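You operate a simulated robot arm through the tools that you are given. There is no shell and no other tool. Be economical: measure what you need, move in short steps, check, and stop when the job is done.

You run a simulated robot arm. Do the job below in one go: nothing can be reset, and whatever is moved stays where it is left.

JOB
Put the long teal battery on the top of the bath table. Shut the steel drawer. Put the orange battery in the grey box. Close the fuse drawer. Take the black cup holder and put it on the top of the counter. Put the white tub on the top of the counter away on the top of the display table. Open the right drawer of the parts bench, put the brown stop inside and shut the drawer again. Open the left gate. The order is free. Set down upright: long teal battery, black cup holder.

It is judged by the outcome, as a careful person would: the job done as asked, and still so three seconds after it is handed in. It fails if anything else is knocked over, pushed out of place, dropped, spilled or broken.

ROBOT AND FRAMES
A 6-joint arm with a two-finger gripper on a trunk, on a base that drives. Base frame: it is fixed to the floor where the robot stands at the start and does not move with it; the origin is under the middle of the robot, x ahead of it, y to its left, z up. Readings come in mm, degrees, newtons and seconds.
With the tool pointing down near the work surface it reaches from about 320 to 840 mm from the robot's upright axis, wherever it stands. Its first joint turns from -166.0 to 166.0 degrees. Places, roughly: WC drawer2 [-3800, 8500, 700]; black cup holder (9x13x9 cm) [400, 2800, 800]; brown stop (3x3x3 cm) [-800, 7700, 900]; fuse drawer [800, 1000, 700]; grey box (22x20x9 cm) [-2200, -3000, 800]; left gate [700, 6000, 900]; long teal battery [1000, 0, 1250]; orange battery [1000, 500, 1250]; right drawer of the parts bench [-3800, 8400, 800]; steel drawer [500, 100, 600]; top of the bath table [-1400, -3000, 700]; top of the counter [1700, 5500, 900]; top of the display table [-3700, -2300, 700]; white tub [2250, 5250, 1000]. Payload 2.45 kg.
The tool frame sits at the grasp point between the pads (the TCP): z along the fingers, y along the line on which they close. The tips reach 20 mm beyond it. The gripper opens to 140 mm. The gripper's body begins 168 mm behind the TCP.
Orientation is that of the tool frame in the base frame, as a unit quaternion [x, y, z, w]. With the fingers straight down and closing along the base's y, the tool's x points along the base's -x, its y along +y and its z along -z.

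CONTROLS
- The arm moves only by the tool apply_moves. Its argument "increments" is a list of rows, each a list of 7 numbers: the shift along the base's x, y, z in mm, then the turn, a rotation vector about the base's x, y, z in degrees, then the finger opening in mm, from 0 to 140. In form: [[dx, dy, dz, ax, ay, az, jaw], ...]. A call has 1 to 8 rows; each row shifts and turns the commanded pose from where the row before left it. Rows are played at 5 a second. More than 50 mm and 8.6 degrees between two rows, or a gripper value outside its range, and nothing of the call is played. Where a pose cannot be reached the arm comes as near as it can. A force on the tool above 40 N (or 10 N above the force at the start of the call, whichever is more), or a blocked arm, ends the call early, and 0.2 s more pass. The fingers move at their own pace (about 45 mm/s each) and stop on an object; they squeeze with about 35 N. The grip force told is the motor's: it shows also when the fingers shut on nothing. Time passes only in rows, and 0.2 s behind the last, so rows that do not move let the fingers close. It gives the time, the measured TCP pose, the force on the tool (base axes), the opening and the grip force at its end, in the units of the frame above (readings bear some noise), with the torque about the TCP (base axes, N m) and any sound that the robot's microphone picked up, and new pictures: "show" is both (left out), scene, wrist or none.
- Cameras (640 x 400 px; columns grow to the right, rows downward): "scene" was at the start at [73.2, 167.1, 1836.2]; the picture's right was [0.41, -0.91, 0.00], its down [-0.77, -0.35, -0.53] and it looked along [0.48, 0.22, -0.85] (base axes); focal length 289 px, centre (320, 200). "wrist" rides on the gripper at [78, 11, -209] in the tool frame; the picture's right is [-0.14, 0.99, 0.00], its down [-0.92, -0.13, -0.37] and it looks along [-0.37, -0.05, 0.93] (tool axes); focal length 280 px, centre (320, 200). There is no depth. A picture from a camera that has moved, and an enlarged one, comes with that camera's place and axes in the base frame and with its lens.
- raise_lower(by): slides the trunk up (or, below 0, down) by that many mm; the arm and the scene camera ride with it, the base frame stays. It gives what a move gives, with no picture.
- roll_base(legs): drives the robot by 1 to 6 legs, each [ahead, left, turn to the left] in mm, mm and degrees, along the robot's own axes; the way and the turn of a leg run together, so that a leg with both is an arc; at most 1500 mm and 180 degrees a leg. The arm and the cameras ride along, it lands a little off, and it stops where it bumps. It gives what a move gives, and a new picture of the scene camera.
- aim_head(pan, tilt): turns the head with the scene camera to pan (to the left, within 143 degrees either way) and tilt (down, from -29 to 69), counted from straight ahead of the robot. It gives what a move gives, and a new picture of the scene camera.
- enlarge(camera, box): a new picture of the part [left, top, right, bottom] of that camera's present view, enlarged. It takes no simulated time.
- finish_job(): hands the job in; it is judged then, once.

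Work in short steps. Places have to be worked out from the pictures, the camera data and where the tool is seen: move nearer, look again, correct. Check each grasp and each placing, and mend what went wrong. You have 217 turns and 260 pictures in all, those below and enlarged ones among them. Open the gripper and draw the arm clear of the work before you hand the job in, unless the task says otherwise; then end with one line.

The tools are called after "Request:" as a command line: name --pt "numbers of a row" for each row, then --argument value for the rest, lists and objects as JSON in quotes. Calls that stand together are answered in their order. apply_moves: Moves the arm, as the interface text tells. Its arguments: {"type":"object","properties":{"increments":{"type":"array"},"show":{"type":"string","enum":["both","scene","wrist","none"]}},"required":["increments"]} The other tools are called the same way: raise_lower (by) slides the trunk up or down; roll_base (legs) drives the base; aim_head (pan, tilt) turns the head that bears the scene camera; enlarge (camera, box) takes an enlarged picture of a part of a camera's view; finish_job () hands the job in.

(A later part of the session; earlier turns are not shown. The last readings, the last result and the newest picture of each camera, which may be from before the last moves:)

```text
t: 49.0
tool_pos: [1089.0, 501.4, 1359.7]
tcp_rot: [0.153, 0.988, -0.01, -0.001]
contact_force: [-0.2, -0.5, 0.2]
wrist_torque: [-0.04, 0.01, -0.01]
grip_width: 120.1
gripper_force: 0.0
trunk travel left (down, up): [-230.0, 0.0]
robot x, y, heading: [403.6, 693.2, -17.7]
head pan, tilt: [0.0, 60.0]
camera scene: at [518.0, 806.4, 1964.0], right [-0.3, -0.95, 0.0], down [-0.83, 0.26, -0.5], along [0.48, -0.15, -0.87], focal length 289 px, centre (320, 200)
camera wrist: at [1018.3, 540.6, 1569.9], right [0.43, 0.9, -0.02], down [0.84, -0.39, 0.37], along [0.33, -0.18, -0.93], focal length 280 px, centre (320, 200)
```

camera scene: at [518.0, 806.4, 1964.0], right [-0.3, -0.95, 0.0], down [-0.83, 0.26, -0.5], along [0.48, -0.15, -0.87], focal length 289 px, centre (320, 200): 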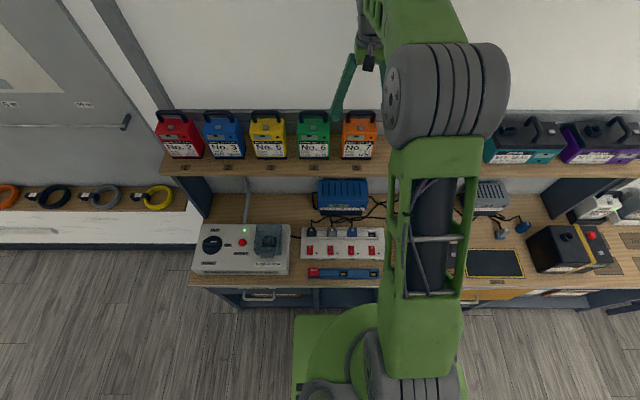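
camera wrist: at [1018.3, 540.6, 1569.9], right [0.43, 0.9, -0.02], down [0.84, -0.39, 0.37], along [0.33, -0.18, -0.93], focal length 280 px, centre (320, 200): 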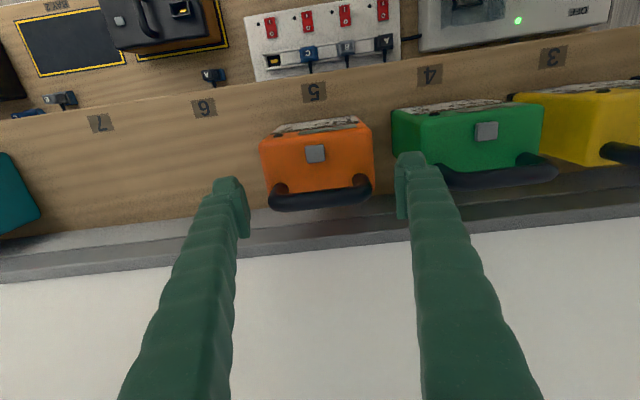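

TCP projects right onto the handle bar. Lower 22 mm and close.

Request:
apply_moves --pt "0 0 -12 0 0 0 120" --pt "0 0 -10 0 0 0 120" --pt "0 0 0 0 0 0 60" --pt "0 0 0 0 0 0 60" --pt "0 0 0 0 0 0 60" --show "wrist"

```text
t: 50.2
tool_pos: [1087.8, 501.3, 1337.8]
tcp_rot: [0.154, 0.988, -0.011, -0.001]
contact_force: [0.2, -0.4, 4.4]
wrist_torque: [-0.55, 0.2, -0.05]
grip_width: 97.7
gripper_force: 34.3
trunk travel left (down, up): [-230.0, 0.0]
robot x, y, heading: [403.5, 699.3, -17.8]
head pan, tilt: [0.0, 60.0]
camera wrist: at [1018.0, 540.7, 1547.3], right [0.43, 0.9, -0.02], down [0.84, -0.39, 0.37], along [0.33, -0.18, -0.93], focal length 280 px, centre (320, 200)
```

wrist: 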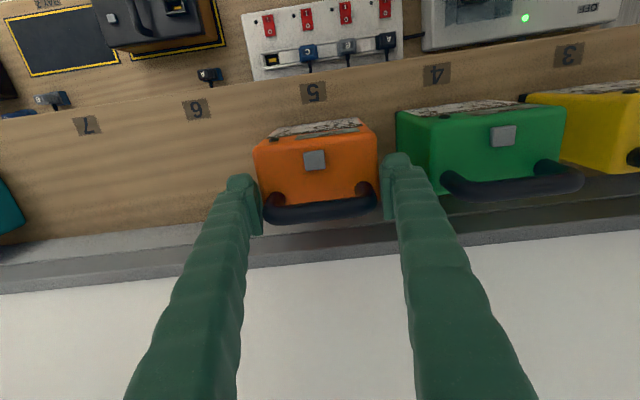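

Gripped at 97.7 mm — the body's top edges. I test-lift gently by 15 mm.

Request:
apply_moves --pt "0 0 5 0 0 0 60" --pt "0 0 5 0 0 0 60" --pt "0 0 5 0 0 0 60" --pt "0 0 0 0 0 0 60" --show "both"

```text
t: 51.2
tool_pos: [1089.4, 500.8, 1352.0]
tcp_rot: [0.154, 0.988, -0.01, -0.002]
contact_force: [-1.0, -0.2, -13.1]
wrist_torque: [0.0, -0.19, -0.05]
grip_width: 93.4
gripper_force: 35.3
trunk travel left (down, up): [-230.0, 0.0]
robot x, y, heading: [404.5, 693.9, -17.7]
head pan, tilt: [0.0, 60.0]
camera scene: at [519.5, 805.9, 1963.8], right [-0.3, -0.95, 0.0], down [-0.83, 0.26, -0.5], along [0.48, -0.15, -0.87], focal length 289 px, centre (320, 200)
camera wrist: at [1019.8, 539.7, 1561.0], right [0.43, 0.9, -0.02], down [0.84, -0.39, 0.37], along [0.33, -0.18, -0.93], focal length 280 px, centre (320, 200)
```

scene: 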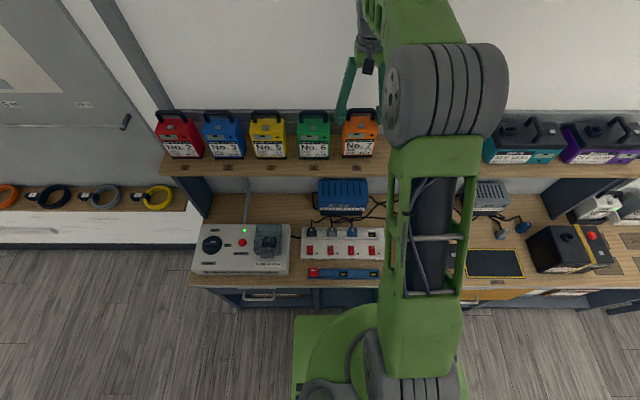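
wrist: 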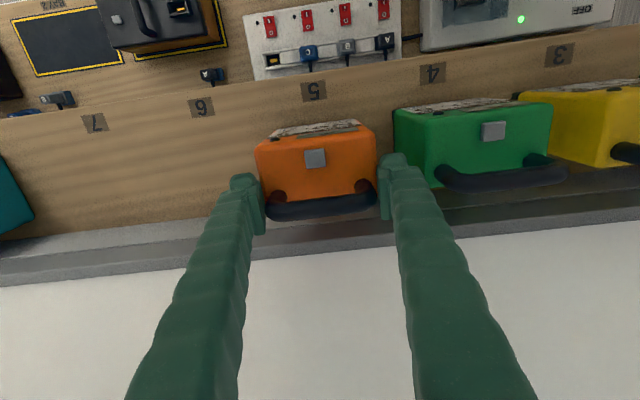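

The grip is on the rounded top edge (slipped to 93 mm). I carry it 60 mm to the free side, set it down and regrip deeper.

Request:
apply_moves --pt "-6 -19 2 0 0 0 60" --pt "-6 -19 0 0 0 0 60" --pt "-6 -19 0 0 0 0 60" --pt "0 0 -6 0 0 0 60" --pt "0 0 -5 0 0 0 60" --pt "0 0 -5 0 0 0 60" --show "wrist"

```text
t: 52.8
tool_pos: [1072.6, 441.0, 1345.3]
tcp_rot: [0.154, 0.988, -0.013, 0.007]
contact_force: [-1.8, -1.1, 12.6]
wrist_torque: [1.15, 0.8, 0.23]
grip_width: 92.3
gripper_force: 34.6
trunk travel left (down, up): [-230.0, 0.0]
robot x, y, heading: [402.3, 696.5, -17.4]
head pan, tilt: [0.0, 60.0]
stopped in row 6: the force on the tool passed its limit at 42 N (the readings are from after the stop); the commanded pose is now the measured one
camera wrist: at [999.5, 481.1, 1554.2], right [0.43, 0.9, -0.02], down [0.84, -0.39, 0.39], along [0.34, -0.18, -0.92], focal length 280 px, centre (320, 200)
```

wrist: 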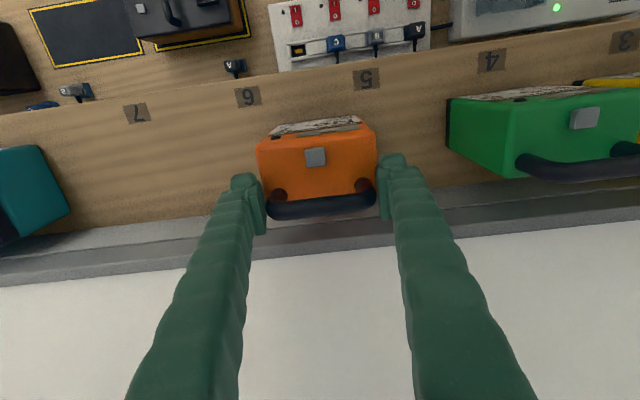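

Set down with ample space. I open, shift 18 mm toward the front, go 40 mm deeper and close on the body.

Request:
apply_moves --pt "0 0 0 0 0 0 125" --pt "0 0 0 0 0 0 125" --pt "0 0 0 0 -0.5 0 125" --pt "-17 5 -10 0 0 0 125" --pt "0 0 -20 0 0 0 125" --pt "0 0 -12 0 0 0 125" --show "wrist"

Request:
apply_moves --pt "0 0 0 0 0 0 60" --pt "0 0 0 0 0 0 60" --pt "0 0 0 0 0 0 60" --pt "0 0 0 0 0 0 60" --show "wrist"

```text
t: 54.2
tool_pos: [1054.9, 445.7, 1302.4]
tcp_rot: [0.153, 0.988, -0.012, 0.01]
contact_force: [-0.2, 0.2, -0.1]
wrist_torque: [-0.02, -0.04, 0.02]
grip_width: 125.0
gripper_force: 0.1
trunk travel left (down, up): [-230.0, 0.0]
robot x, y, heading: [401.5, 696.3, -17.9]
head pan, tilt: [0.0, 60.0]
camera wrist: at [980.8, 485.5, 1510.1], right [0.43, 0.9, -0.02], down [0.83, -0.39, 0.39], along [0.35, -0.18, -0.92], focal length 280 px, centre (320, 200)
```

wrist: 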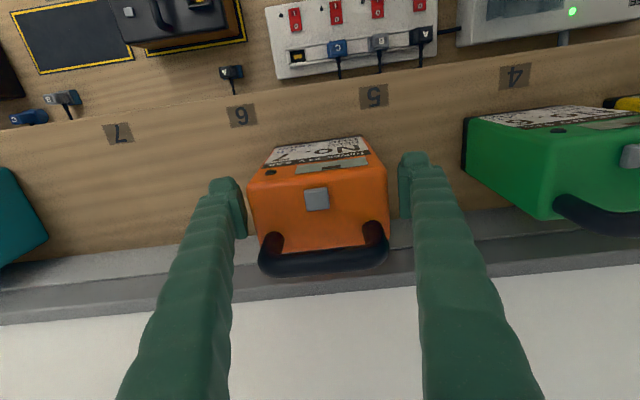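

```text
t: 55.2
tool_pos: [1056.4, 444.4, 1301.8]
tcp_rot: [0.154, 0.988, -0.012, 0.011]
contact_force: [-0.7, -4.0, 0.0]
wrist_torque: [-0.16, -0.05, -0.06]
grip_width: 110.7
gripper_force: 35.3
trunk travel left (down, up): [-230.0, 0.0]
robot x, y, heading: [399.5, 697.5, -17.3]
head pan, tilt: [0.0, 60.0]
camera wrist: at [981.3, 484.7, 1509.9], right [0.43, 0.9, -0.02], down [0.83, -0.39, 0.39], along [0.35, -0.18, -0.92], focal length 280 px, centre (320, 200)
```

wrist: 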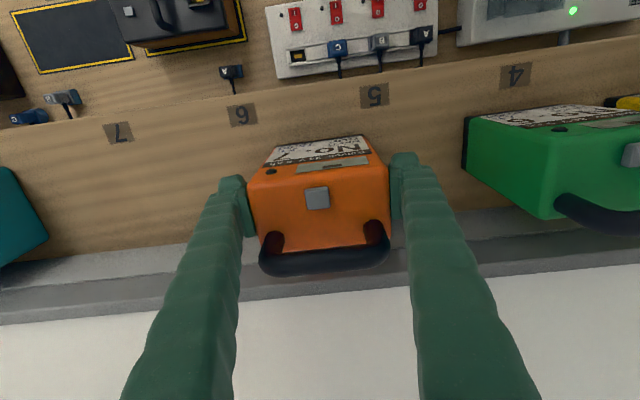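

Grip engages only the top ~20 mm; I go 25 mm deeper before closing for a firm hold.

Request:
apply_moves --pt "0 0 0 0 0 0 128" --pt "0 0 0 0 0 0 128" --pt "0 0 -13 0 0 0 128" --pt "0 0 -13 0 0 0 128" --pt "0 0 0 0 0 0 60" --pt "0 0 0 0 0 0 60" --pt "0 0 0 0 0 0 60" --show "none"

Request:
apply_moves --pt "0 0 10 0 0 0 60" --pt "0 0 10 0 0 0 60" --pt "0 0 20 0 0 0 60" --pt "0 0 30 0 0 0 60" --show "wrist"

```text
t: 56.8
tool_pos: [1055.6, 445.1, 1275.4]
tcp_rot: [0.154, 0.988, -0.011, 0.01]
contact_force: [-0.2, -4.2, -0.2]
wrist_torque: [-0.16, -0.15, -0.09]
grip_width: 111.0
gripper_force: 35.4
trunk travel left (down, up): [-230.0, 0.0]
robot x, y, heading: [404.2, 696.2, -17.8]
head pan, tilt: [0.0, 60.0]
```

```text
t: 57.8
tool_pos: [1055.1, 448.2, 1343.8]
tcp_rot: [0.154, 0.988, -0.012, 0.008]
contact_force: [0.1, 0.7, -13.2]
wrist_torque: [0.02, 0.04, 0.01]
grip_width: 110.7
gripper_force: 35.0
trunk travel left (down, up): [-230.0, 0.0]
robot x, y, heading: [399.5, 696.4, -17.5]
head pan, tilt: [0.0, 60.0]
camera wrist: at [982.1, 486.0, 1552.5], right [0.43, 0.9, -0.02], down [0.83, -0.39, 0.39], along [0.34, -0.18, -0.92], focal length 280 px, centre (320, 200)
```

wrist: 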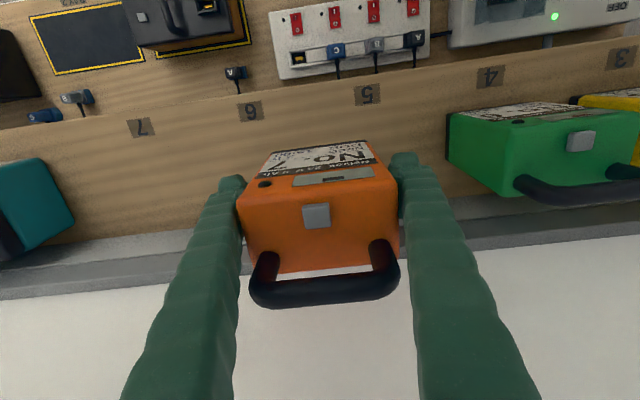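

Firmly held (13 N ≈ 1.3 kg). Retract the arm, then reverse and head for the grey box area.

Request:
apply_moves --pt "-30 9 20 0 0 0 60" --pt "-45 14 0 0 0 0 60" --pt "-45 14 0 0 0 0 60" --pt "-45 14 0 0 0 0 60" --pt "-45 14 0 0 0 0 60" --pt "-45 14 0 0 0 0 60" --show "none"

Request:
aim_head --pan -100 --tilt 25

```text
t: 59.2
tool_pos: [801.3, 524.9, 1364.5]
tcp_rot: [0.154, 0.988, -0.011, 0.011]
contact_force: [-1.0, 0.4, -12.5]
wrist_torque: [-0.06, -0.01, -0.01]
grip_width: 110.7
gripper_force: 35.0
trunk travel left (down, up): [-230.0, 0.0]
robot x, y, heading: [402.5, 696.7, -17.6]
head pan, tilt: [0.0, 60.0]
```

```text
t: 60.9
tool_pos: [803.4, 524.1, 1364.1]
tcp_rot: [0.154, 0.988, -0.012, 0.008]
contact_force: [0.1, 0.1, -13.5]
wrist_torque: [0.02, 0.05, -0.01]
grip_width: 110.9
gripper_force: 35.1
trunk travel left (down, up): [-230.0, 0.0]
robot x, y, heading: [403.2, 697.1, -17.5]
head pan, tilt: [-100.0, 25.0]
camera scene: at [412.9, 744.3, 2014.0], right [-0.89, 0.46, 0.0], down [0.2, 0.38, -0.91], along [-0.42, -0.8, -0.42], focal length 289 px, centre (320, 200)
```

scene: 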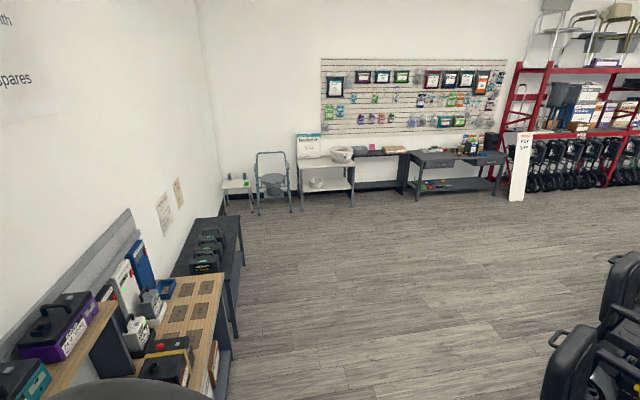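

The floor towards the bath-table wall is clear. Back out, turn −90°, and drive along with the arm drawn in, stopping ~1.3 m before the tables.

Request:
roll_base --legs '[[-350, 0, 0], [0, 0, -90], [1050, 0, 0], [1050, 0, 0], [900, -1020, 0]]'

Request:
aim_head --pan 10 --tilt 35

```text
t: 85.8
tool_pos: [-1995.9, -2104.5, 1364.2]
tcp_rot: [0.812, 0.583, -0.014, -0.002]
contact_force: [0.2, -0.3, -12.4]
wrist_torque: [0.05, -0.01, 0.01]
grip_width: 110.7
gripper_force: 35.0
trunk travel left (down, up): [-230.0, 0.0]
robot x, y, heading: [-1818.2, -1706.5, -108.8]
head pan, tilt: [-100.0, 25.0]
camera scene: at [-1768.3, -1716.9, 2014.0], right [0.48, 0.88, 0.0], down [0.37, -0.2, -0.91], along [-0.8, 0.43, -0.42], focal length 289 px, centre (320, 200)
```

scene: 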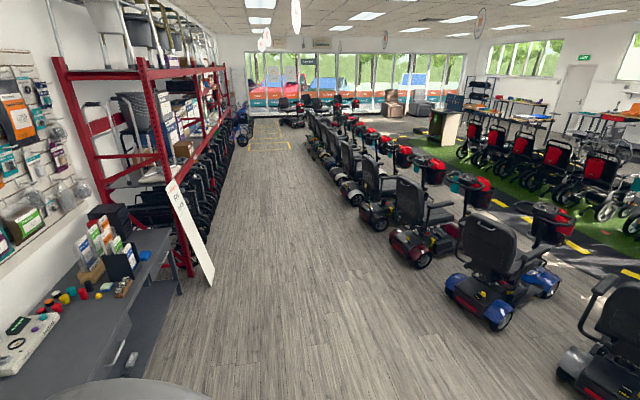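

```text
t: 87.7
tool_pos: [-1995.3, -2102.3, 1364.7]
tcp_rot: [0.812, 0.584, -0.014, -0.001]
contact_force: [0.0, 0.3, -13.0]
wrist_torque: [0.04, 0.01, -0.02]
grip_width: 110.9
gripper_force: 34.2
trunk travel left (down, up): [-230.0, 0.0]
robot x, y, heading: [-1817.7, -1706.3, -108.8]
head pan, tilt: [10.0, 35.0]
camera scene: at [-1700.1, -1847.8, 1998.2], right [-0.99, 0.15, 0.0], down [0.08, 0.57, -0.82], along [-0.12, -0.81, -0.57], focal length 289 px, centre (320, 200)
```

scene: 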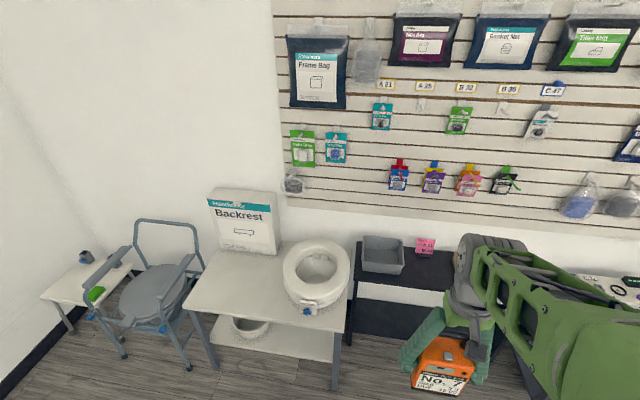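

Request:
enlarge --camera "scene" --box '[180, 180, 468, 360]'

```text
2.22 times, centred on (324, 270) of scene
camera zoom: at [-1700.1, -1847.8, 1998.2], right [-0.99, 0.15, 0.0], down [0.08, 0.57, -0.82], along [-0.12, -0.81, -0.57], focal length 642 px, centre (311, 44)
```

zoom: 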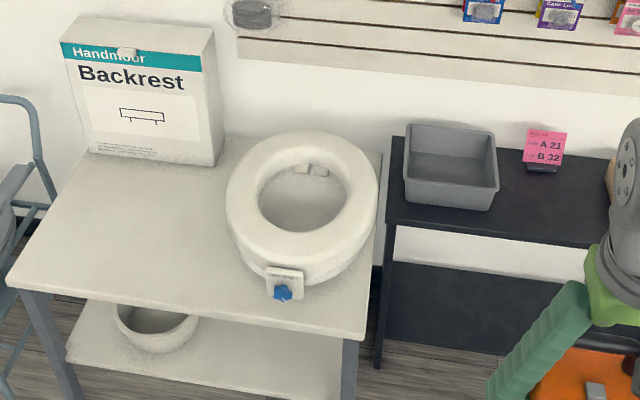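

Box centre ≈ (−2237, −2970); the bath table sticks out on the left, so I shift right 190 and go ahead 700.

Request:
roll_base --legs '[[0, -190, 1.3], [700, 0, 0]]'

Request:
aim_head --pan 0 --tilt 55

```text
t: 93.4
tool_pos: [-2377.9, -2710.7, 1365.2]
tcp_rot: [0.808, 0.589, -0.014, -0.002]
contact_force: [0.2, -0.5, -12.3]
wrist_torque: [0.11, -0.03, -0.05]
grip_width: 110.7
gripper_force: 35.3
trunk travel left (down, up): [-230.0, 0.0]
robot x, y, heading: [-2206.0, -2309.2, -107.5]
head pan, tilt: [10.0, 35.0]
camera scene: at [-2087.5, -2450.6, 1998.2], right [-0.99, 0.13, 0.0], down [0.08, 0.57, -0.82], along [-0.11, -0.81, -0.57], focal length 289 px, centre (320, 200)
```

scene: 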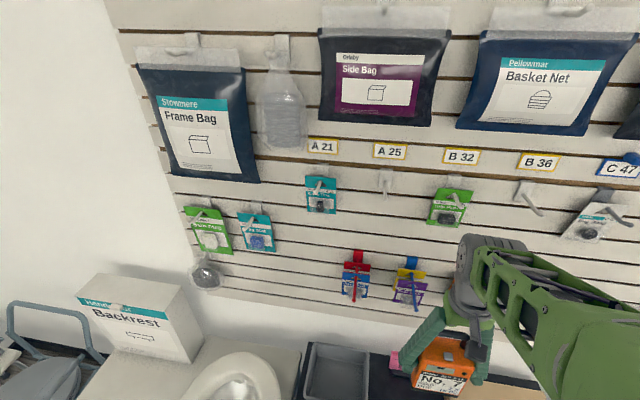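

```text
t: 94.2
tool_pos: [-2380.1, -2709.6, 1364.3]
tcp_rot: [0.808, 0.589, -0.015, -0.002]
contact_force: [0.0, -0.1, -12.7]
wrist_torque: [0.02, -0.02, 0.02]
grip_width: 110.9
gripper_force: 35.0
trunk travel left (down, up): [-230.0, 0.0]
robot x, y, heading: [-2208.0, -2309.2, -107.6]
head pan, tilt: [0.0, 55.0]
camera scene: at [-2097.4, -2431.3, 1970.0], right [-0.95, 0.3, 0.0], down [0.25, 0.78, -0.57], along [-0.17, -0.55, -0.82], focal length 289 px, centre (320, 200)
```

scene: 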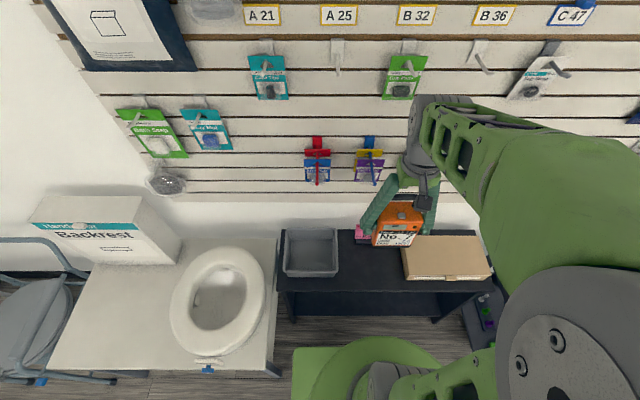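

Request:
enlarge --camera "scene" --box '[240, 200, 400, 300]'

Request:
apply_moves --pt "0 0 0 0 0 0 60" --show "wrist"

```text
4.00 times, centred on (320, 250) of scene
camera zoom: at [-2097.4, -2431.3, 1970.0], right [-0.95, 0.3, 0.0], down [0.25, 0.78, -0.57], along [-0.17, -0.55, -0.82], focal length 1155 px, centre (320, 0)
```

zoom: 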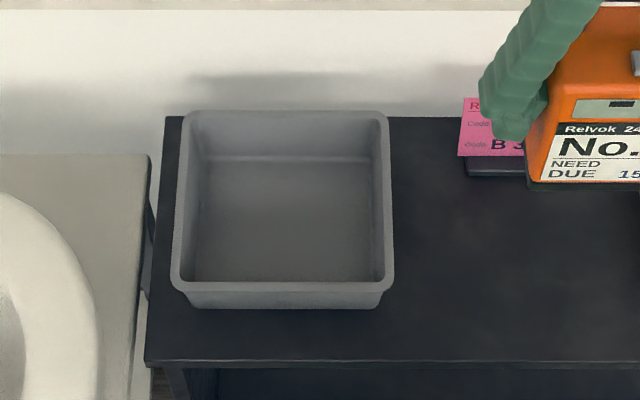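

```text
t: 94.6
tool_pos: [-2379.7, -2710.1, 1365.3]
tcp_rot: [0.808, 0.589, -0.013, -0.002]
contact_force: [-1.3, -0.3, -12.3]
wrist_torque: [0.07, -0.01, -0.01]
grip_width: 110.7
gripper_force: 35.3
trunk travel left (down, up): [-230.0, 0.0]
robot x, y, heading: [-2209.1, -2309.0, -107.4]
head pan, tilt: [0.0, 55.0]
camera wrist: at [-2340.0, -2634.7, 1572.6], right [0.9, -0.43, -0.02], down [-0.39, -0.83, 0.39], along [-0.18, -0.35, -0.92], focal length 280 px, centre (320, 200)
```

wrist: 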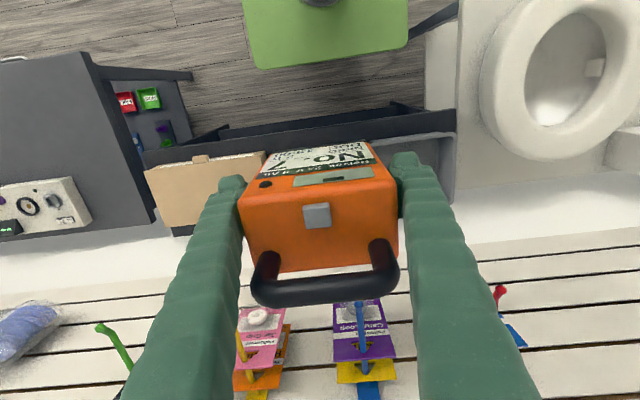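

Box rim ≈ z 868, centre (−2215, −2943), 22 cm side across. I move the battery above it, biased 35 mm to the front to stay off the wall hooks.

Request:
apply_moves --pt "22 -25 -33 0 0 0 60" --pt "22 -25 -33 0 0 0 60" --pt "22 -25 -33 0 0 0 60" --pt "22 -25 -33 0 0 0 60" --pt "22 -25 -33 0 0 0 60" --pt "22 -25 -33 0 0 0 60" --pt "22 -25 -33 0 0 0 60" --pt "22 -25 -33 0 0 0 60"

```text
t: 96.4
tool_pos: [-2203.5, -2907.7, 1098.9]
tcp_rot: [0.808, 0.589, -0.015, -0.002]
contact_force: [0.2, -0.6, -13.5]
wrist_torque: [0.12, 0.02, 0.01]
grip_width: 111.0
gripper_force: 35.2
trunk travel left (down, up): [-230.0, 0.0]
robot x, y, heading: [-2205.7, -2306.9, -107.7]
head pan, tilt: [0.0, 55.0]
camera scene: at [-2095.9, -2433.9, 1969.6], right [-0.95, 0.3, 0.0], down [0.25, 0.78, -0.57], along [-0.17, -0.54, -0.82], focal length 289 px, centre (320, 200)
camera wrist: at [-2163.4, -2834.7, 1307.9], right [0.9, -0.43, -0.02], down [-0.39, -0.83, 0.39], along [-0.18, -0.34, -0.92], focal length 280 px, centre (320, 200)
```

scene: 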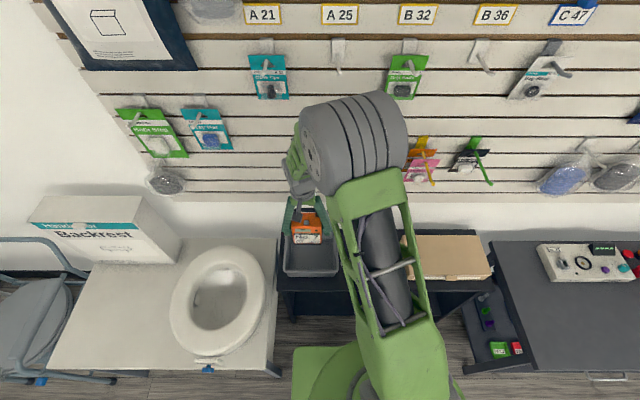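
wrist: 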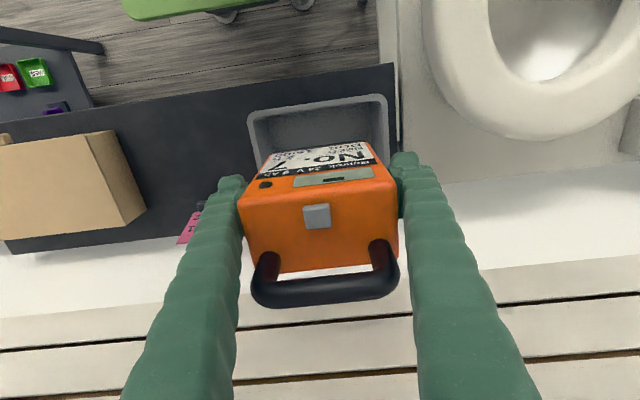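

Aligned over the box. Descend into it.

Request:
apply_moves --pt "0 0 -45 0 0 0 60" --pt "0 0 -45 0 0 0 60" --pt "0 0 -45 0 0 0 60" --pt "0 0 -45 0 0 0 60"

```text
t: 97.4
tool_pos: [-2204.0, -2910.2, 922.1]
tcp_rot: [0.808, 0.59, -0.014, -0.001]
contact_force: [-0.1, -1.0, -12.3]
wrist_torque: [0.17, -0.02, -0.01]
grip_width: 111.0
gripper_force: 34.5
trunk travel left (down, up): [-230.0, 0.0]
robot x, y, heading: [-2203.2, -2306.7, -107.4]
head pan, tilt: [0.0, 55.0]
camera scene: at [-2097.2, -2432.4, 1969.8], right [-0.95, 0.3, 0.0], down [0.25, 0.78, -0.57], along [-0.17, -0.55, -0.82], focal length 289 px, centre (320, 200)
camera wrist: at [-2165.3, -2834.9, 1129.9], right [0.9, -0.43, -0.02], down [-0.39, -0.83, 0.39], along [-0.18, -0.35, -0.92], focal length 280 px, centre (320, 200)
```

scene: 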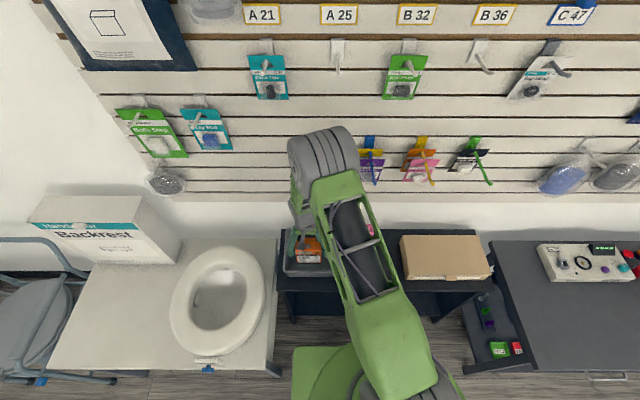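
wrist: 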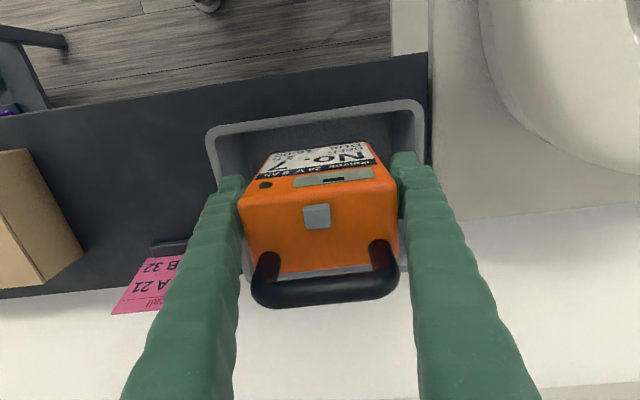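

Centred within ~4 mm; I correct that and lower slowly until it touches.

Request:
apply_moves --pt "-3.6 1.7 -15 0 0 0 60" --pt "0 -3 -20 0 0 0 60" --pt "0 0 -15 0 0 0 60" --pt "0 0 -8 0 0 0 60" --pt "0 0 -5 0 0 0 60" --show "wrist"

```text
t: 98.6
tool_pos: [-2206.7, -2910.5, 858.3]
tcp_rot: [0.808, 0.589, -0.014, -0.001]
contact_force: [0.2, 0.1, -13.5]
wrist_torque: [0.04, 0.0, 0.02]
grip_width: 110.5
gripper_force: 35.1
trunk travel left (down, up): [-230.0, 0.0]
robot x, y, heading: [-2203.3, -2308.6, -107.7]
head pan, tilt: [0.0, 55.0]
camera wrist: at [-2167.8, -2835.5, 1065.1], right [0.9, -0.43, -0.02], down [-0.39, -0.83, 0.39], along [-0.18, -0.34, -0.92], focal length 280 px, centre (320, 200)
```

wrist: 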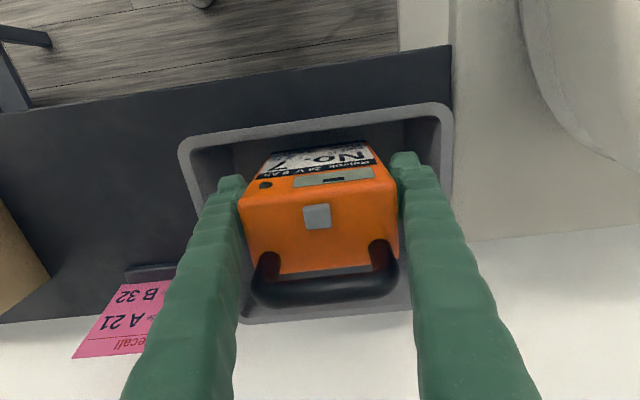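

Request:
apply_moves --pt "0 0 -6 0 0 0 60" --pt "0 0 -6 0 0 0 60" --pt "0 0 -6 0 0 0 60" --pt "0 0 -6 0 0 0 60" --pt "0 0 -6 0 0 0 60" --pt "0 0 -6 0 0 0 60" --show "none"

```text
t: 100.0
tool_pos: [-2206.4, -2911.1, 823.8]
tcp_rot: [0.808, 0.589, -0.015, -0.001]
contact_force: [0.6, 5.3, 9.6]
wrist_torque: [-0.56, -0.93, 0.19]
grip_width: 110.7
gripper_force: 35.3
trunk travel left (down, up): [-230.0, 0.0]
robot x, y, heading: [-2209.5, -2304.7, -107.5]
head pan, tilt: [0.0, 55.0]
```

Load has turned to +10 N: it sits. Release slightly and rise.

Request:
apply_moves --pt "0 0 2 0 0 0 122" --pt "0 0 0 0 0 0 122" --pt "0 0 0 0 0 0 122" --pt "0 0 30 0 0 0 122" --pt "0 0 40 0 0 0 124" --pt "0 0 45 0 0 0 130" --pt "0 0 45 0 0 0 130" --pt "0 0 45 0 0 0 130"

```text
t: 101.8
tool_pos: [-2206.5, -2909.6, 1028.1]
tcp_rot: [0.809, 0.588, -0.015, -0.001]
contact_force: [0.3, -0.3, 0.7]
wrist_torque: [-0.02, -0.02, -0.01]
grip_width: 130.0
gripper_force: 0.0
trunk travel left (down, up): [-230.0, 0.0]
robot x, y, heading: [-2205.4, -2308.0, -107.6]
head pan, tilt: [0.0, 55.0]
camera scene: at [-2097.1, -2429.2, 1970.1], right [-0.95, 0.3, 0.0], down [0.25, 0.78, -0.57], along [-0.17, -0.55, -0.82], focal length 289 px, centre (320, 200)
camera wrist: at [-2168.1, -2833.9, 1236.8], right [0.9, -0.43, -0.02], down [-0.39, -0.83, 0.39], along [-0.18, -0.35, -0.92], focal length 280 px, centre (320, 200)
```

scene: 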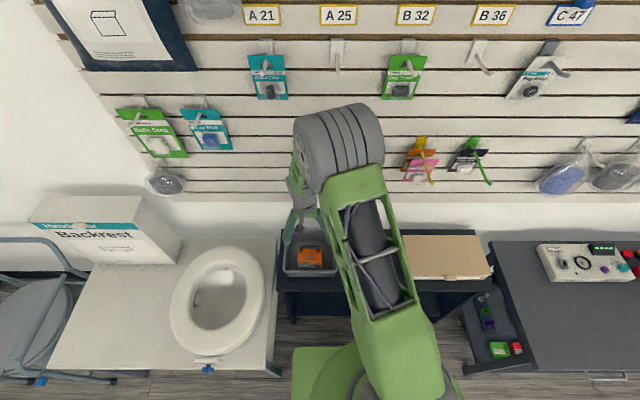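
wrist: 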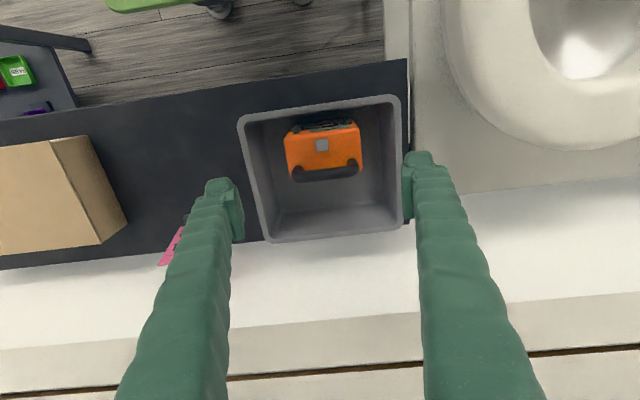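

Orange is upright in the box. Now I raise/retract the arm and drive back for the teal battery.

Request:
apply_moves --pt "0 0 48 0 0 0 140" --pt "5 15 46 0 0 0 140" --pt "12 38 28 0 0 0 140" --pt "12 38 28 0 0 0 140" --pt "12 38 28 0 0 0 140" --pt "6 20 45 0 0 0 140" --pt "0 0 49 0 0 0 140" --pt "0 0 49 0 0 0 140" --show "none"

Request:
roll_base --legs '[[-700, 0, 0], [-860, 600, 0], [-800, 612, 0], [-757, 0, 0], [0, 0, 90]]'

Request:
aim_head --pan 0 --tilt 45

```text
t: 103.6
tool_pos: [-2161.8, -2760.2, 1352.6]
tcp_rot: [0.808, 0.589, -0.014, -0.002]
contact_force: [0.8, 0.6, 0.3]
wrist_torque: [-0.05, 0.0, -0.03]
grip_width: 140.0
gripper_force: 0.0
trunk travel left (down, up): [-230.0, 0.0]
robot x, y, heading: [-2208.0, -2307.6, -107.6]
head pan, tilt: [0.0, 55.0]
```

```text
t: 125.8
tool_pos: [344.3, 364.9, 1350.3]
tcp_rot: [0.141, 0.99, -0.011, 0.01]
contact_force: [0.2, 0.2, -0.6]
wrist_torque: [-0.02, 0.0, 0.02]
grip_width: 139.7
gripper_force: 0.0
trunk travel left (down, up): [-230.0, 0.0]
robot x, y, heading: [-106.0, 307.1, -16.3]
head pan, tilt: [0.0, 55.0]
camera scene: at [10.3, 418.6, 1970.0], right [-0.28, -0.96, 0.0], down [-0.79, 0.23, -0.57], along [0.55, -0.16, -0.82], focal length 289 px, centre (320, 200)
```

scene: 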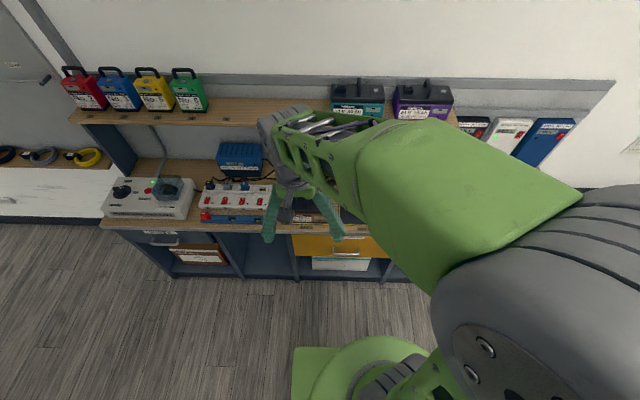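

```text
t: 126.6
tool_pos: [343.9, 364.3, 1352.0]
tcp_rot: [0.141, 0.99, -0.01, 0.009]
contact_force: [-0.1, 0.3, 0.0]
wrist_torque: [-0.03, 0.0, 0.03]
grip_width: 140.1
gripper_force: 0.1
trunk travel left (down, up): [-230.0, 0.0]
robot x, y, heading: [-107.2, 305.5, -16.3]
head pan, tilt: [0.0, 45.0]
camera scene: at [19.2, 415.9, 1983.4], right [-0.28, -0.96, 0.0], down [-0.68, 0.2, -0.71], along [0.68, -0.2, -0.71], focal length 289 px, centre (320, 200)
```

scene: 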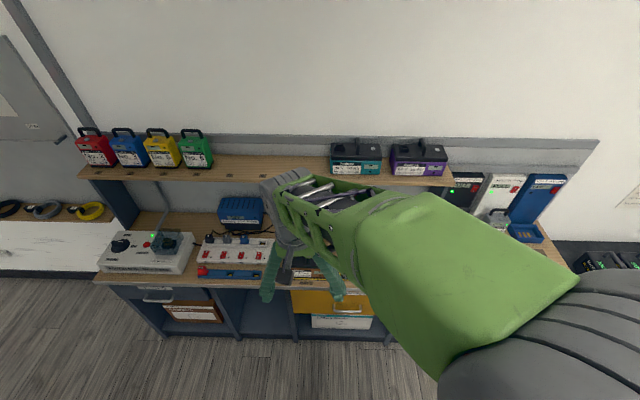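

Teal battery is almost straight ahead (front bottom ≈ (870, 3)). Raise and centre the tool, then advance 370.

Request:
apply_moves --pt "-11 -40 25 0 0 0 140" --pt "-11 -40 25 0 0 0 140" --pt "-11 -40 25 0 0 0 140" --pt "-11 -40 25 0 0 0 140" --pt "-6 -20 40 0 0 0 140" --show "none"

Request:
roll_base --legs '[[370, -10, -1.2]]'

Request:
apply_moves --pt "25 -8 0 0 0 0 140" --pt "45 -14 0 0 0 0 140" --pt "45 -14 0 0 0 0 140" --show "wrist"

```text
t: 127.8
tool_pos: [293.9, 185.4, 1491.3]
tcp_rot: [0.141, 0.99, -0.012, 0.01]
contact_force: [0.5, 0.2, -0.1]
wrist_torque: [0.03, -0.03, -0.02]
grip_width: 140.0
gripper_force: 0.0
trunk travel left (down, up): [-230.0, 0.0]
robot x, y, heading: [-107.4, 311.3, -16.4]
head pan, tilt: [0.0, 45.0]
```

```text
t: 130.1
tool_pos: [645.1, 60.8, 1490.2]
tcp_rot: [0.152, 0.988, -0.012, 0.008]
contact_force: [-0.2, 0.7, 0.2]
wrist_torque: [-0.02, 0.02, 0.0]
grip_width: 140.0
gripper_force: 0.0
trunk travel left (down, up): [-230.0, 0.0]
robot x, y, heading: [244.1, 189.4, -17.3]
head pan, tilt: [0.0, 45.0]
camera scene: at [375.0, 296.9, 1983.4], right [-0.3, -0.95, 0.0], down [-0.68, 0.21, -0.71], along [0.67, -0.21, -0.71], focal length 289 px, centre (320, 200)
```

scene: 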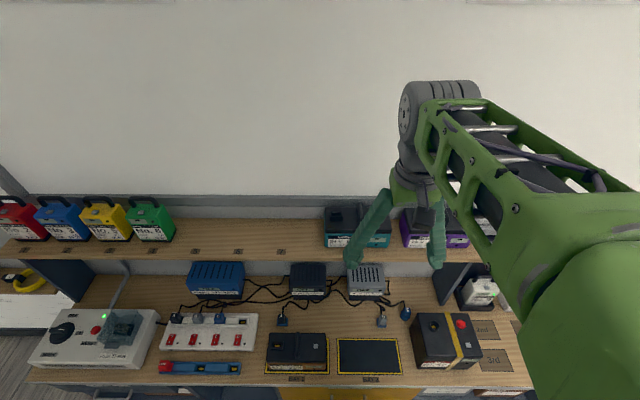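

```text
t: 130.9
tool_pos: [760.7, 22.0, 1490.3]
tcp_rot: [0.152, 0.988, -0.012, 0.009]
contact_force: [1.2, -0.1, -0.6]
wrist_torque: [0.05, 0.15, 0.02]
grip_width: 140.0
gripper_force: 0.1
trunk travel left (down, up): [-230.0, 0.0]
robot x, y, heading: [245.1, 192.0, -17.2]
head pan, tilt: [0.0, 45.0]
camera wrist: at [686.1, 61.8, 1697.3], right [0.43, 0.9, -0.02], down [0.84, -0.39, 0.39], along [0.34, -0.18, -0.92], focal length 280 px, centre (320, 200)
```

wrist: 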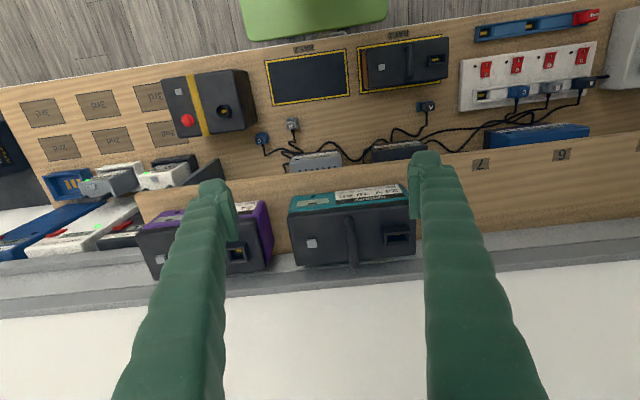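

Request:
enlarge --camera "wrist" --box '[260, 160, 452, 280]'

Request:
enlarge --camera "scene" --box '[300, 180, 460, 280]'

```text
3.33 times, centred on (356, 220) of wrist
camera zoom: at [686.1, 61.8, 1697.3], right [0.43, 0.9, -0.02], down [0.84, -0.39, 0.39], along [0.34, -0.18, -0.92], focal length 935 px, centre (200, 133)
```

zoom: 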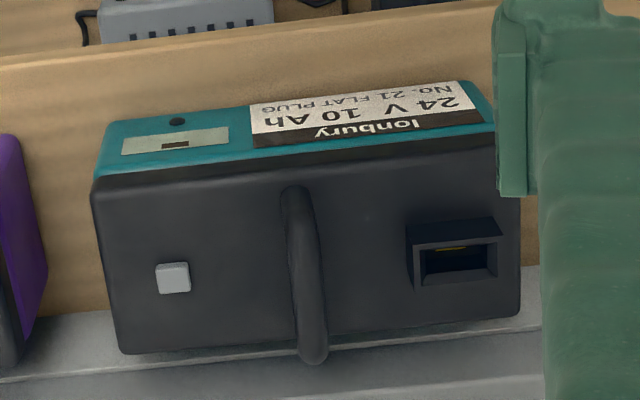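

```text
4.00 times, centred on (380, 230) of scene
camera zoom: at [376.5, 296.3, 1983.2], right [-0.3, -0.95, 0.0], down [-0.68, 0.21, -0.71], along [0.67, -0.21, -0.71], focal length 1155 px, centre (80, 80)
```

zoom: 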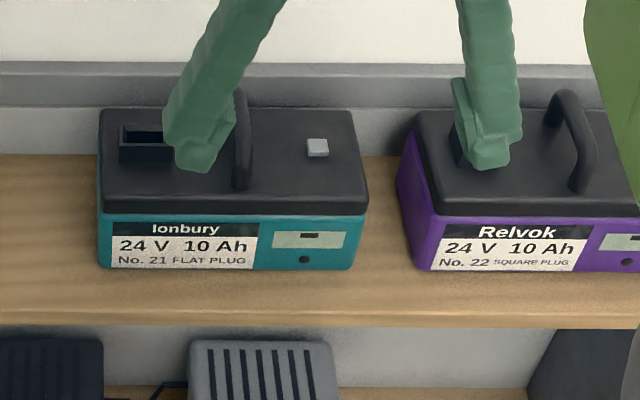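

Teal's handle runs front-to-back, centre ≈ (912, 3), apex z≈1350, body top ≈1302. Move above with a narrow opening and re-check.

Request:
apply_moves --pt "40 -5 -20 0 0 0 44" --pt "40 -5 -20 0 0 0 44" --pt "40 -5 -20 0 0 0 44" --pt "31 -4 -20 0 0 0 44" --show "wrist"

```text
t: 131.9
tool_pos: [909.9, 4.6, 1409.7]
tcp_rot: [0.152, 0.988, -0.011, 0.01]
contact_force: [1.1, -0.6, -0.3]
wrist_torque: [-0.01, 0.01, -0.01]
grip_width: 51.3
gripper_force: 0.0
trunk travel left (down, up): [-230.0, 0.0]
robot x, y, heading: [242.5, 189.9, -17.5]
head pan, tilt: [0.0, 45.0]
camera wrist: at [835.3, 44.6, 1618.8], right [0.43, 0.9, -0.02], down [0.83, -0.39, 0.39], along [0.35, -0.18, -0.92], focal length 280 px, centre (320, 200)
```

wrist: 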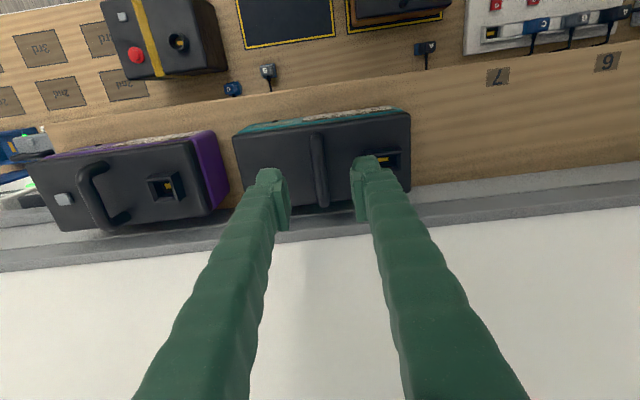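

Handle lies right under the TCP. Descend to z≈1335, then close.

Request:
apply_moves --pt "-4 2 -25 0.3 1.1 0 44" --pt "0 0 -25 0 0 0 44" --pt "0 0 -15 0 0 0 44" --pt "0 0 -10 0 0 0 44" --show "wrist"

```text
t: 132.9
tool_pos: [905.2, 6.5, 1336.3]
tcp_rot: [0.151, 0.989, -0.01, 0.0]
contact_force: [1.2, 0.0, 0.1]
wrist_torque: [-0.02, -0.01, 0.0]
grip_width: 43.7
gripper_force: 0.1
trunk travel left (down, up): [-230.0, 0.0]
robot x, y, heading: [242.4, 197.7, -17.3]
head pan, tilt: [0.0, 45.0]
camera wrist: at [834.1, 45.5, 1545.7], right [0.43, 0.9, -0.02], down [0.84, -0.39, 0.37], along [0.33, -0.18, -0.93], focal length 280 px, centre (320, 200)
```

wrist: 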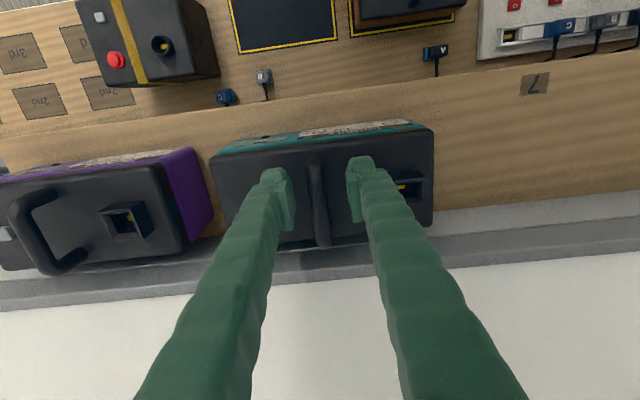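

Request:
apply_moves --pt "0 0 -3 0 0 0 0" --pt "0 0 0 0 0 0 0" --pt "0 0 0 0 0 0 0" --pt "0 0 6 0 0 0 0" --pt "0 0 8 0 0 0 0" --pt "0 0 15 0 0 0 0" --show "both"

```text
t: 134.3
tool_pos: [906.0, 6.9, 1361.2]
tcp_rot: [0.151, 0.989, -0.01, -0.002]
contact_force: [-0.9, -0.1, -14.2]
wrist_torque: [0.0, 0.22, 0.04]
grip_width: 11.1
gripper_force: 35.5
trunk travel left (down, up): [-230.0, 0.0]
robot x, y, heading: [242.3, 194.8, -17.6]
head pan, tilt: [0.0, 45.0]
camera scene: at [374.8, 297.1, 1983.4], right [-0.3, -0.95, 0.0], down [-0.68, 0.21, -0.71], along [0.67, -0.21, -0.71], focal length 289 px, centre (320, 200)
camera wrist: at [834.8, 45.1, 1571.3], right [0.43, 0.9, -0.02], down [0.84, -0.39, 0.37], along [0.33, -0.18, -0.93], focal length 280 px, centre (320, 200)
```

scene: 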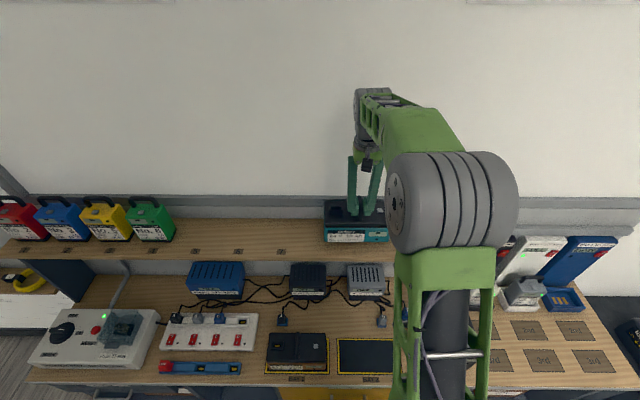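
wrist: 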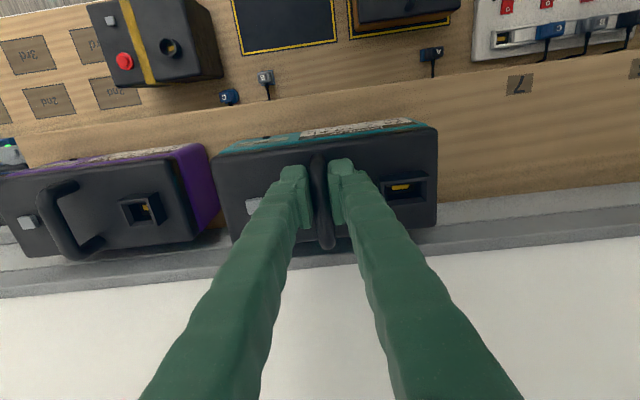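

Lifted cleanly (14 N). Raise, retract, and drive to the bath table.

Request:
apply_moves --pt "0 0 30 0 0 0 0" --pt "-30 9 20 0 0 0 0" --pt "-45 14 0 0 0 0 0" --pt "-45 14 0 0 0 0 0" --pt "-45 14 0 0 0 0 0" --pt "-45 14 0 0 0 0 0" --pt "-20 6 0 0 0 0 0" --show "none"

Request:
roll_base --legs '[[-370, 0, 0], [0, 0, -90], [800, 0, 0], [800, -250, 0], [800, -250, 0]]'

Request:
aim_head --pan 0 --tilt 40

```text
t: 135.9
tool_pos: [675.3, 79.0, 1410.3]
tcp_rot: [0.151, 0.988, -0.01, 0.0]
contact_force: [-0.1, -1.1, -13.5]
wrist_torque: [0.01, 0.25, -0.05]
grip_width: 11.2
gripper_force: 34.9
trunk travel left (down, up): [-230.0, 0.0]
robot x, y, heading: [245.0, 192.4, -17.1]
head pan, tilt: [0.0, 45.0]
```

```text
t: 154.2
tool_pos: [-1461.9, -2272.0, 1410.5]
tcp_rot: [0.814, 0.581, -0.005, -0.008]
contact_force: [-1.0, -0.1, -14.5]
wrist_torque: [0.24, -0.07, 0.01]
grip_width: 11.1
gripper_force: 35.0
trunk travel left (down, up): [-230.0, 0.0]
robot x, y, heading: [-1336.5, -1842.1, -108.8]
head pan, tilt: [0.0, 45.0]
camera scene: at [-1233.1, -1978.0, 1983.3], right [-0.95, 0.32, 0.0], down [0.23, 0.67, -0.71], along [-0.23, -0.67, -0.71], focal length 289 px, centre (320, 200)
```

scene: 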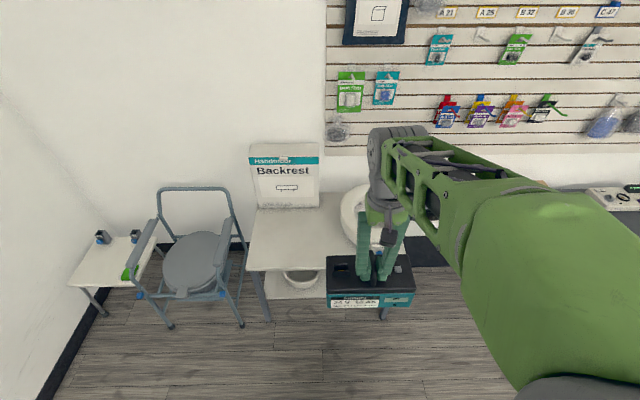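

```text
t: 154.9
tool_pos: [-1460.4, -2271.1, 1409.7]
tcp_rot: [0.814, 0.581, -0.006, -0.007]
contact_force: [0.1, 0.0, -13.9]
wrist_torque: [0.25, -0.08, -0.02]
grip_width: 10.9
gripper_force: 35.2
trunk travel left (down, up): [-230.0, 0.0]
robot x, y, heading: [-1338.7, -1846.1, -109.0]
head pan, tilt: [0.0, 40.0]
camera scene: at [-1233.8, -1980.9, 1990.6], right [-0.95, 0.32, 0.0], down [0.21, 0.61, -0.77], along [-0.25, -0.72, -0.64], focal length 289 px, centre (320, 200)
```

scene: 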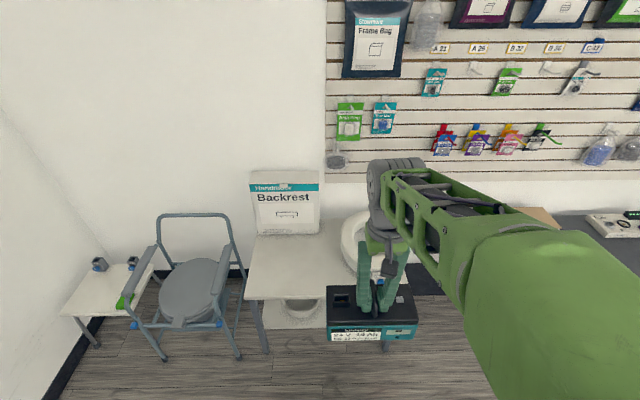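

Bath-table free area centre ≈ (−1398, −2946), table top z≈672. I drive 400 ahead, 200 left.

Request:
roll_base --legs '[[400, 200, 1.4]]'

Request:
aim_head --pan 0 --tilt 55

Request:
enlarge --camera "wrist" --box '[0, 0, 640, 400]'

```text
t: 157.6
tool_pos: [-1389.6, -2720.1, 1410.6]
tcp_rot: [0.808, 0.589, -0.006, -0.008]
contact_force: [0.5, -1.1, -14.4]
wrist_torque: [0.21, -0.07, 0.01]
grip_width: 11.0
gripper_force: 34.6
trunk travel left (down, up): [-230.0, 0.0]
robot x, y, heading: [-1270.9, -2285.5, -107.8]
head pan, tilt: [0.0, 40.0]
camera scene: at [-1168.1, -2424.4, 1990.5], right [-0.95, 0.3, 0.0], down [0.2, 0.61, -0.77], along [-0.23, -0.73, -0.64], focal length 289 px, centre (320, 200)
```

scene: 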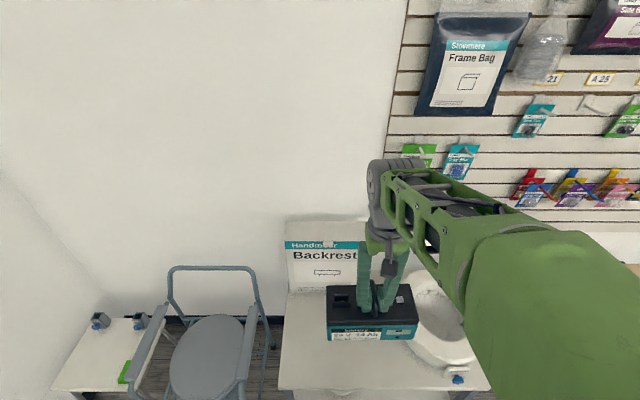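

```text
t: 158.4
tool_pos: [-1388.9, -2718.8, 1411.8]
tcp_rot: [0.808, 0.59, -0.006, -0.009]
contact_force: [0.5, 0.6, -14.9]
wrist_torque: [0.23, -0.06, -0.02]
grip_width: 11.2
gripper_force: 34.9
trunk travel left (down, up): [-230.0, 0.0]
robot x, y, heading: [-1273.0, -2288.6, -107.6]
head pan, tilt: [0.0, 55.0]
camera scene: at [-1164.3, -2410.9, 1970.0], right [-0.95, 0.3, 0.0], down [0.25, 0.78, -0.57], along [-0.17, -0.55, -0.82], focal length 289 px, centre (320, 200)
```

scene: 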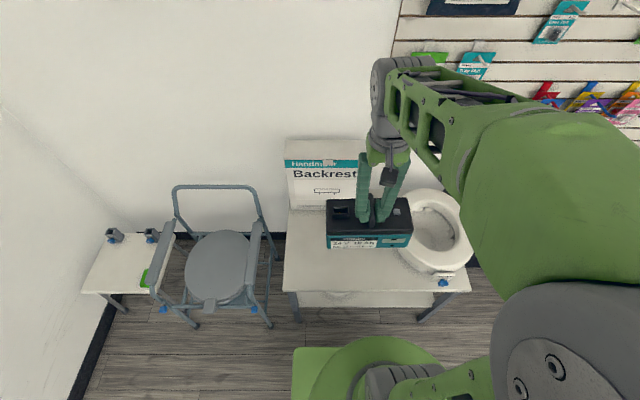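

```text
1.00 times, centred on (320, 200) of wrist (not enlarged: the box is as wide or as high as the picture)
camera zoom: at [-1351.8, -2647.6, 1620.4], right [0.9, -0.43, -0.02], down [-0.4, -0.84, 0.37], along [-0.18, -0.33, -0.93], focal length 280 px, centre (320, 200)
```

zoom: 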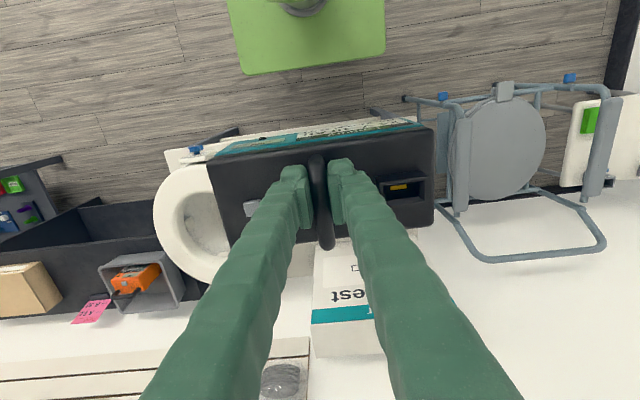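

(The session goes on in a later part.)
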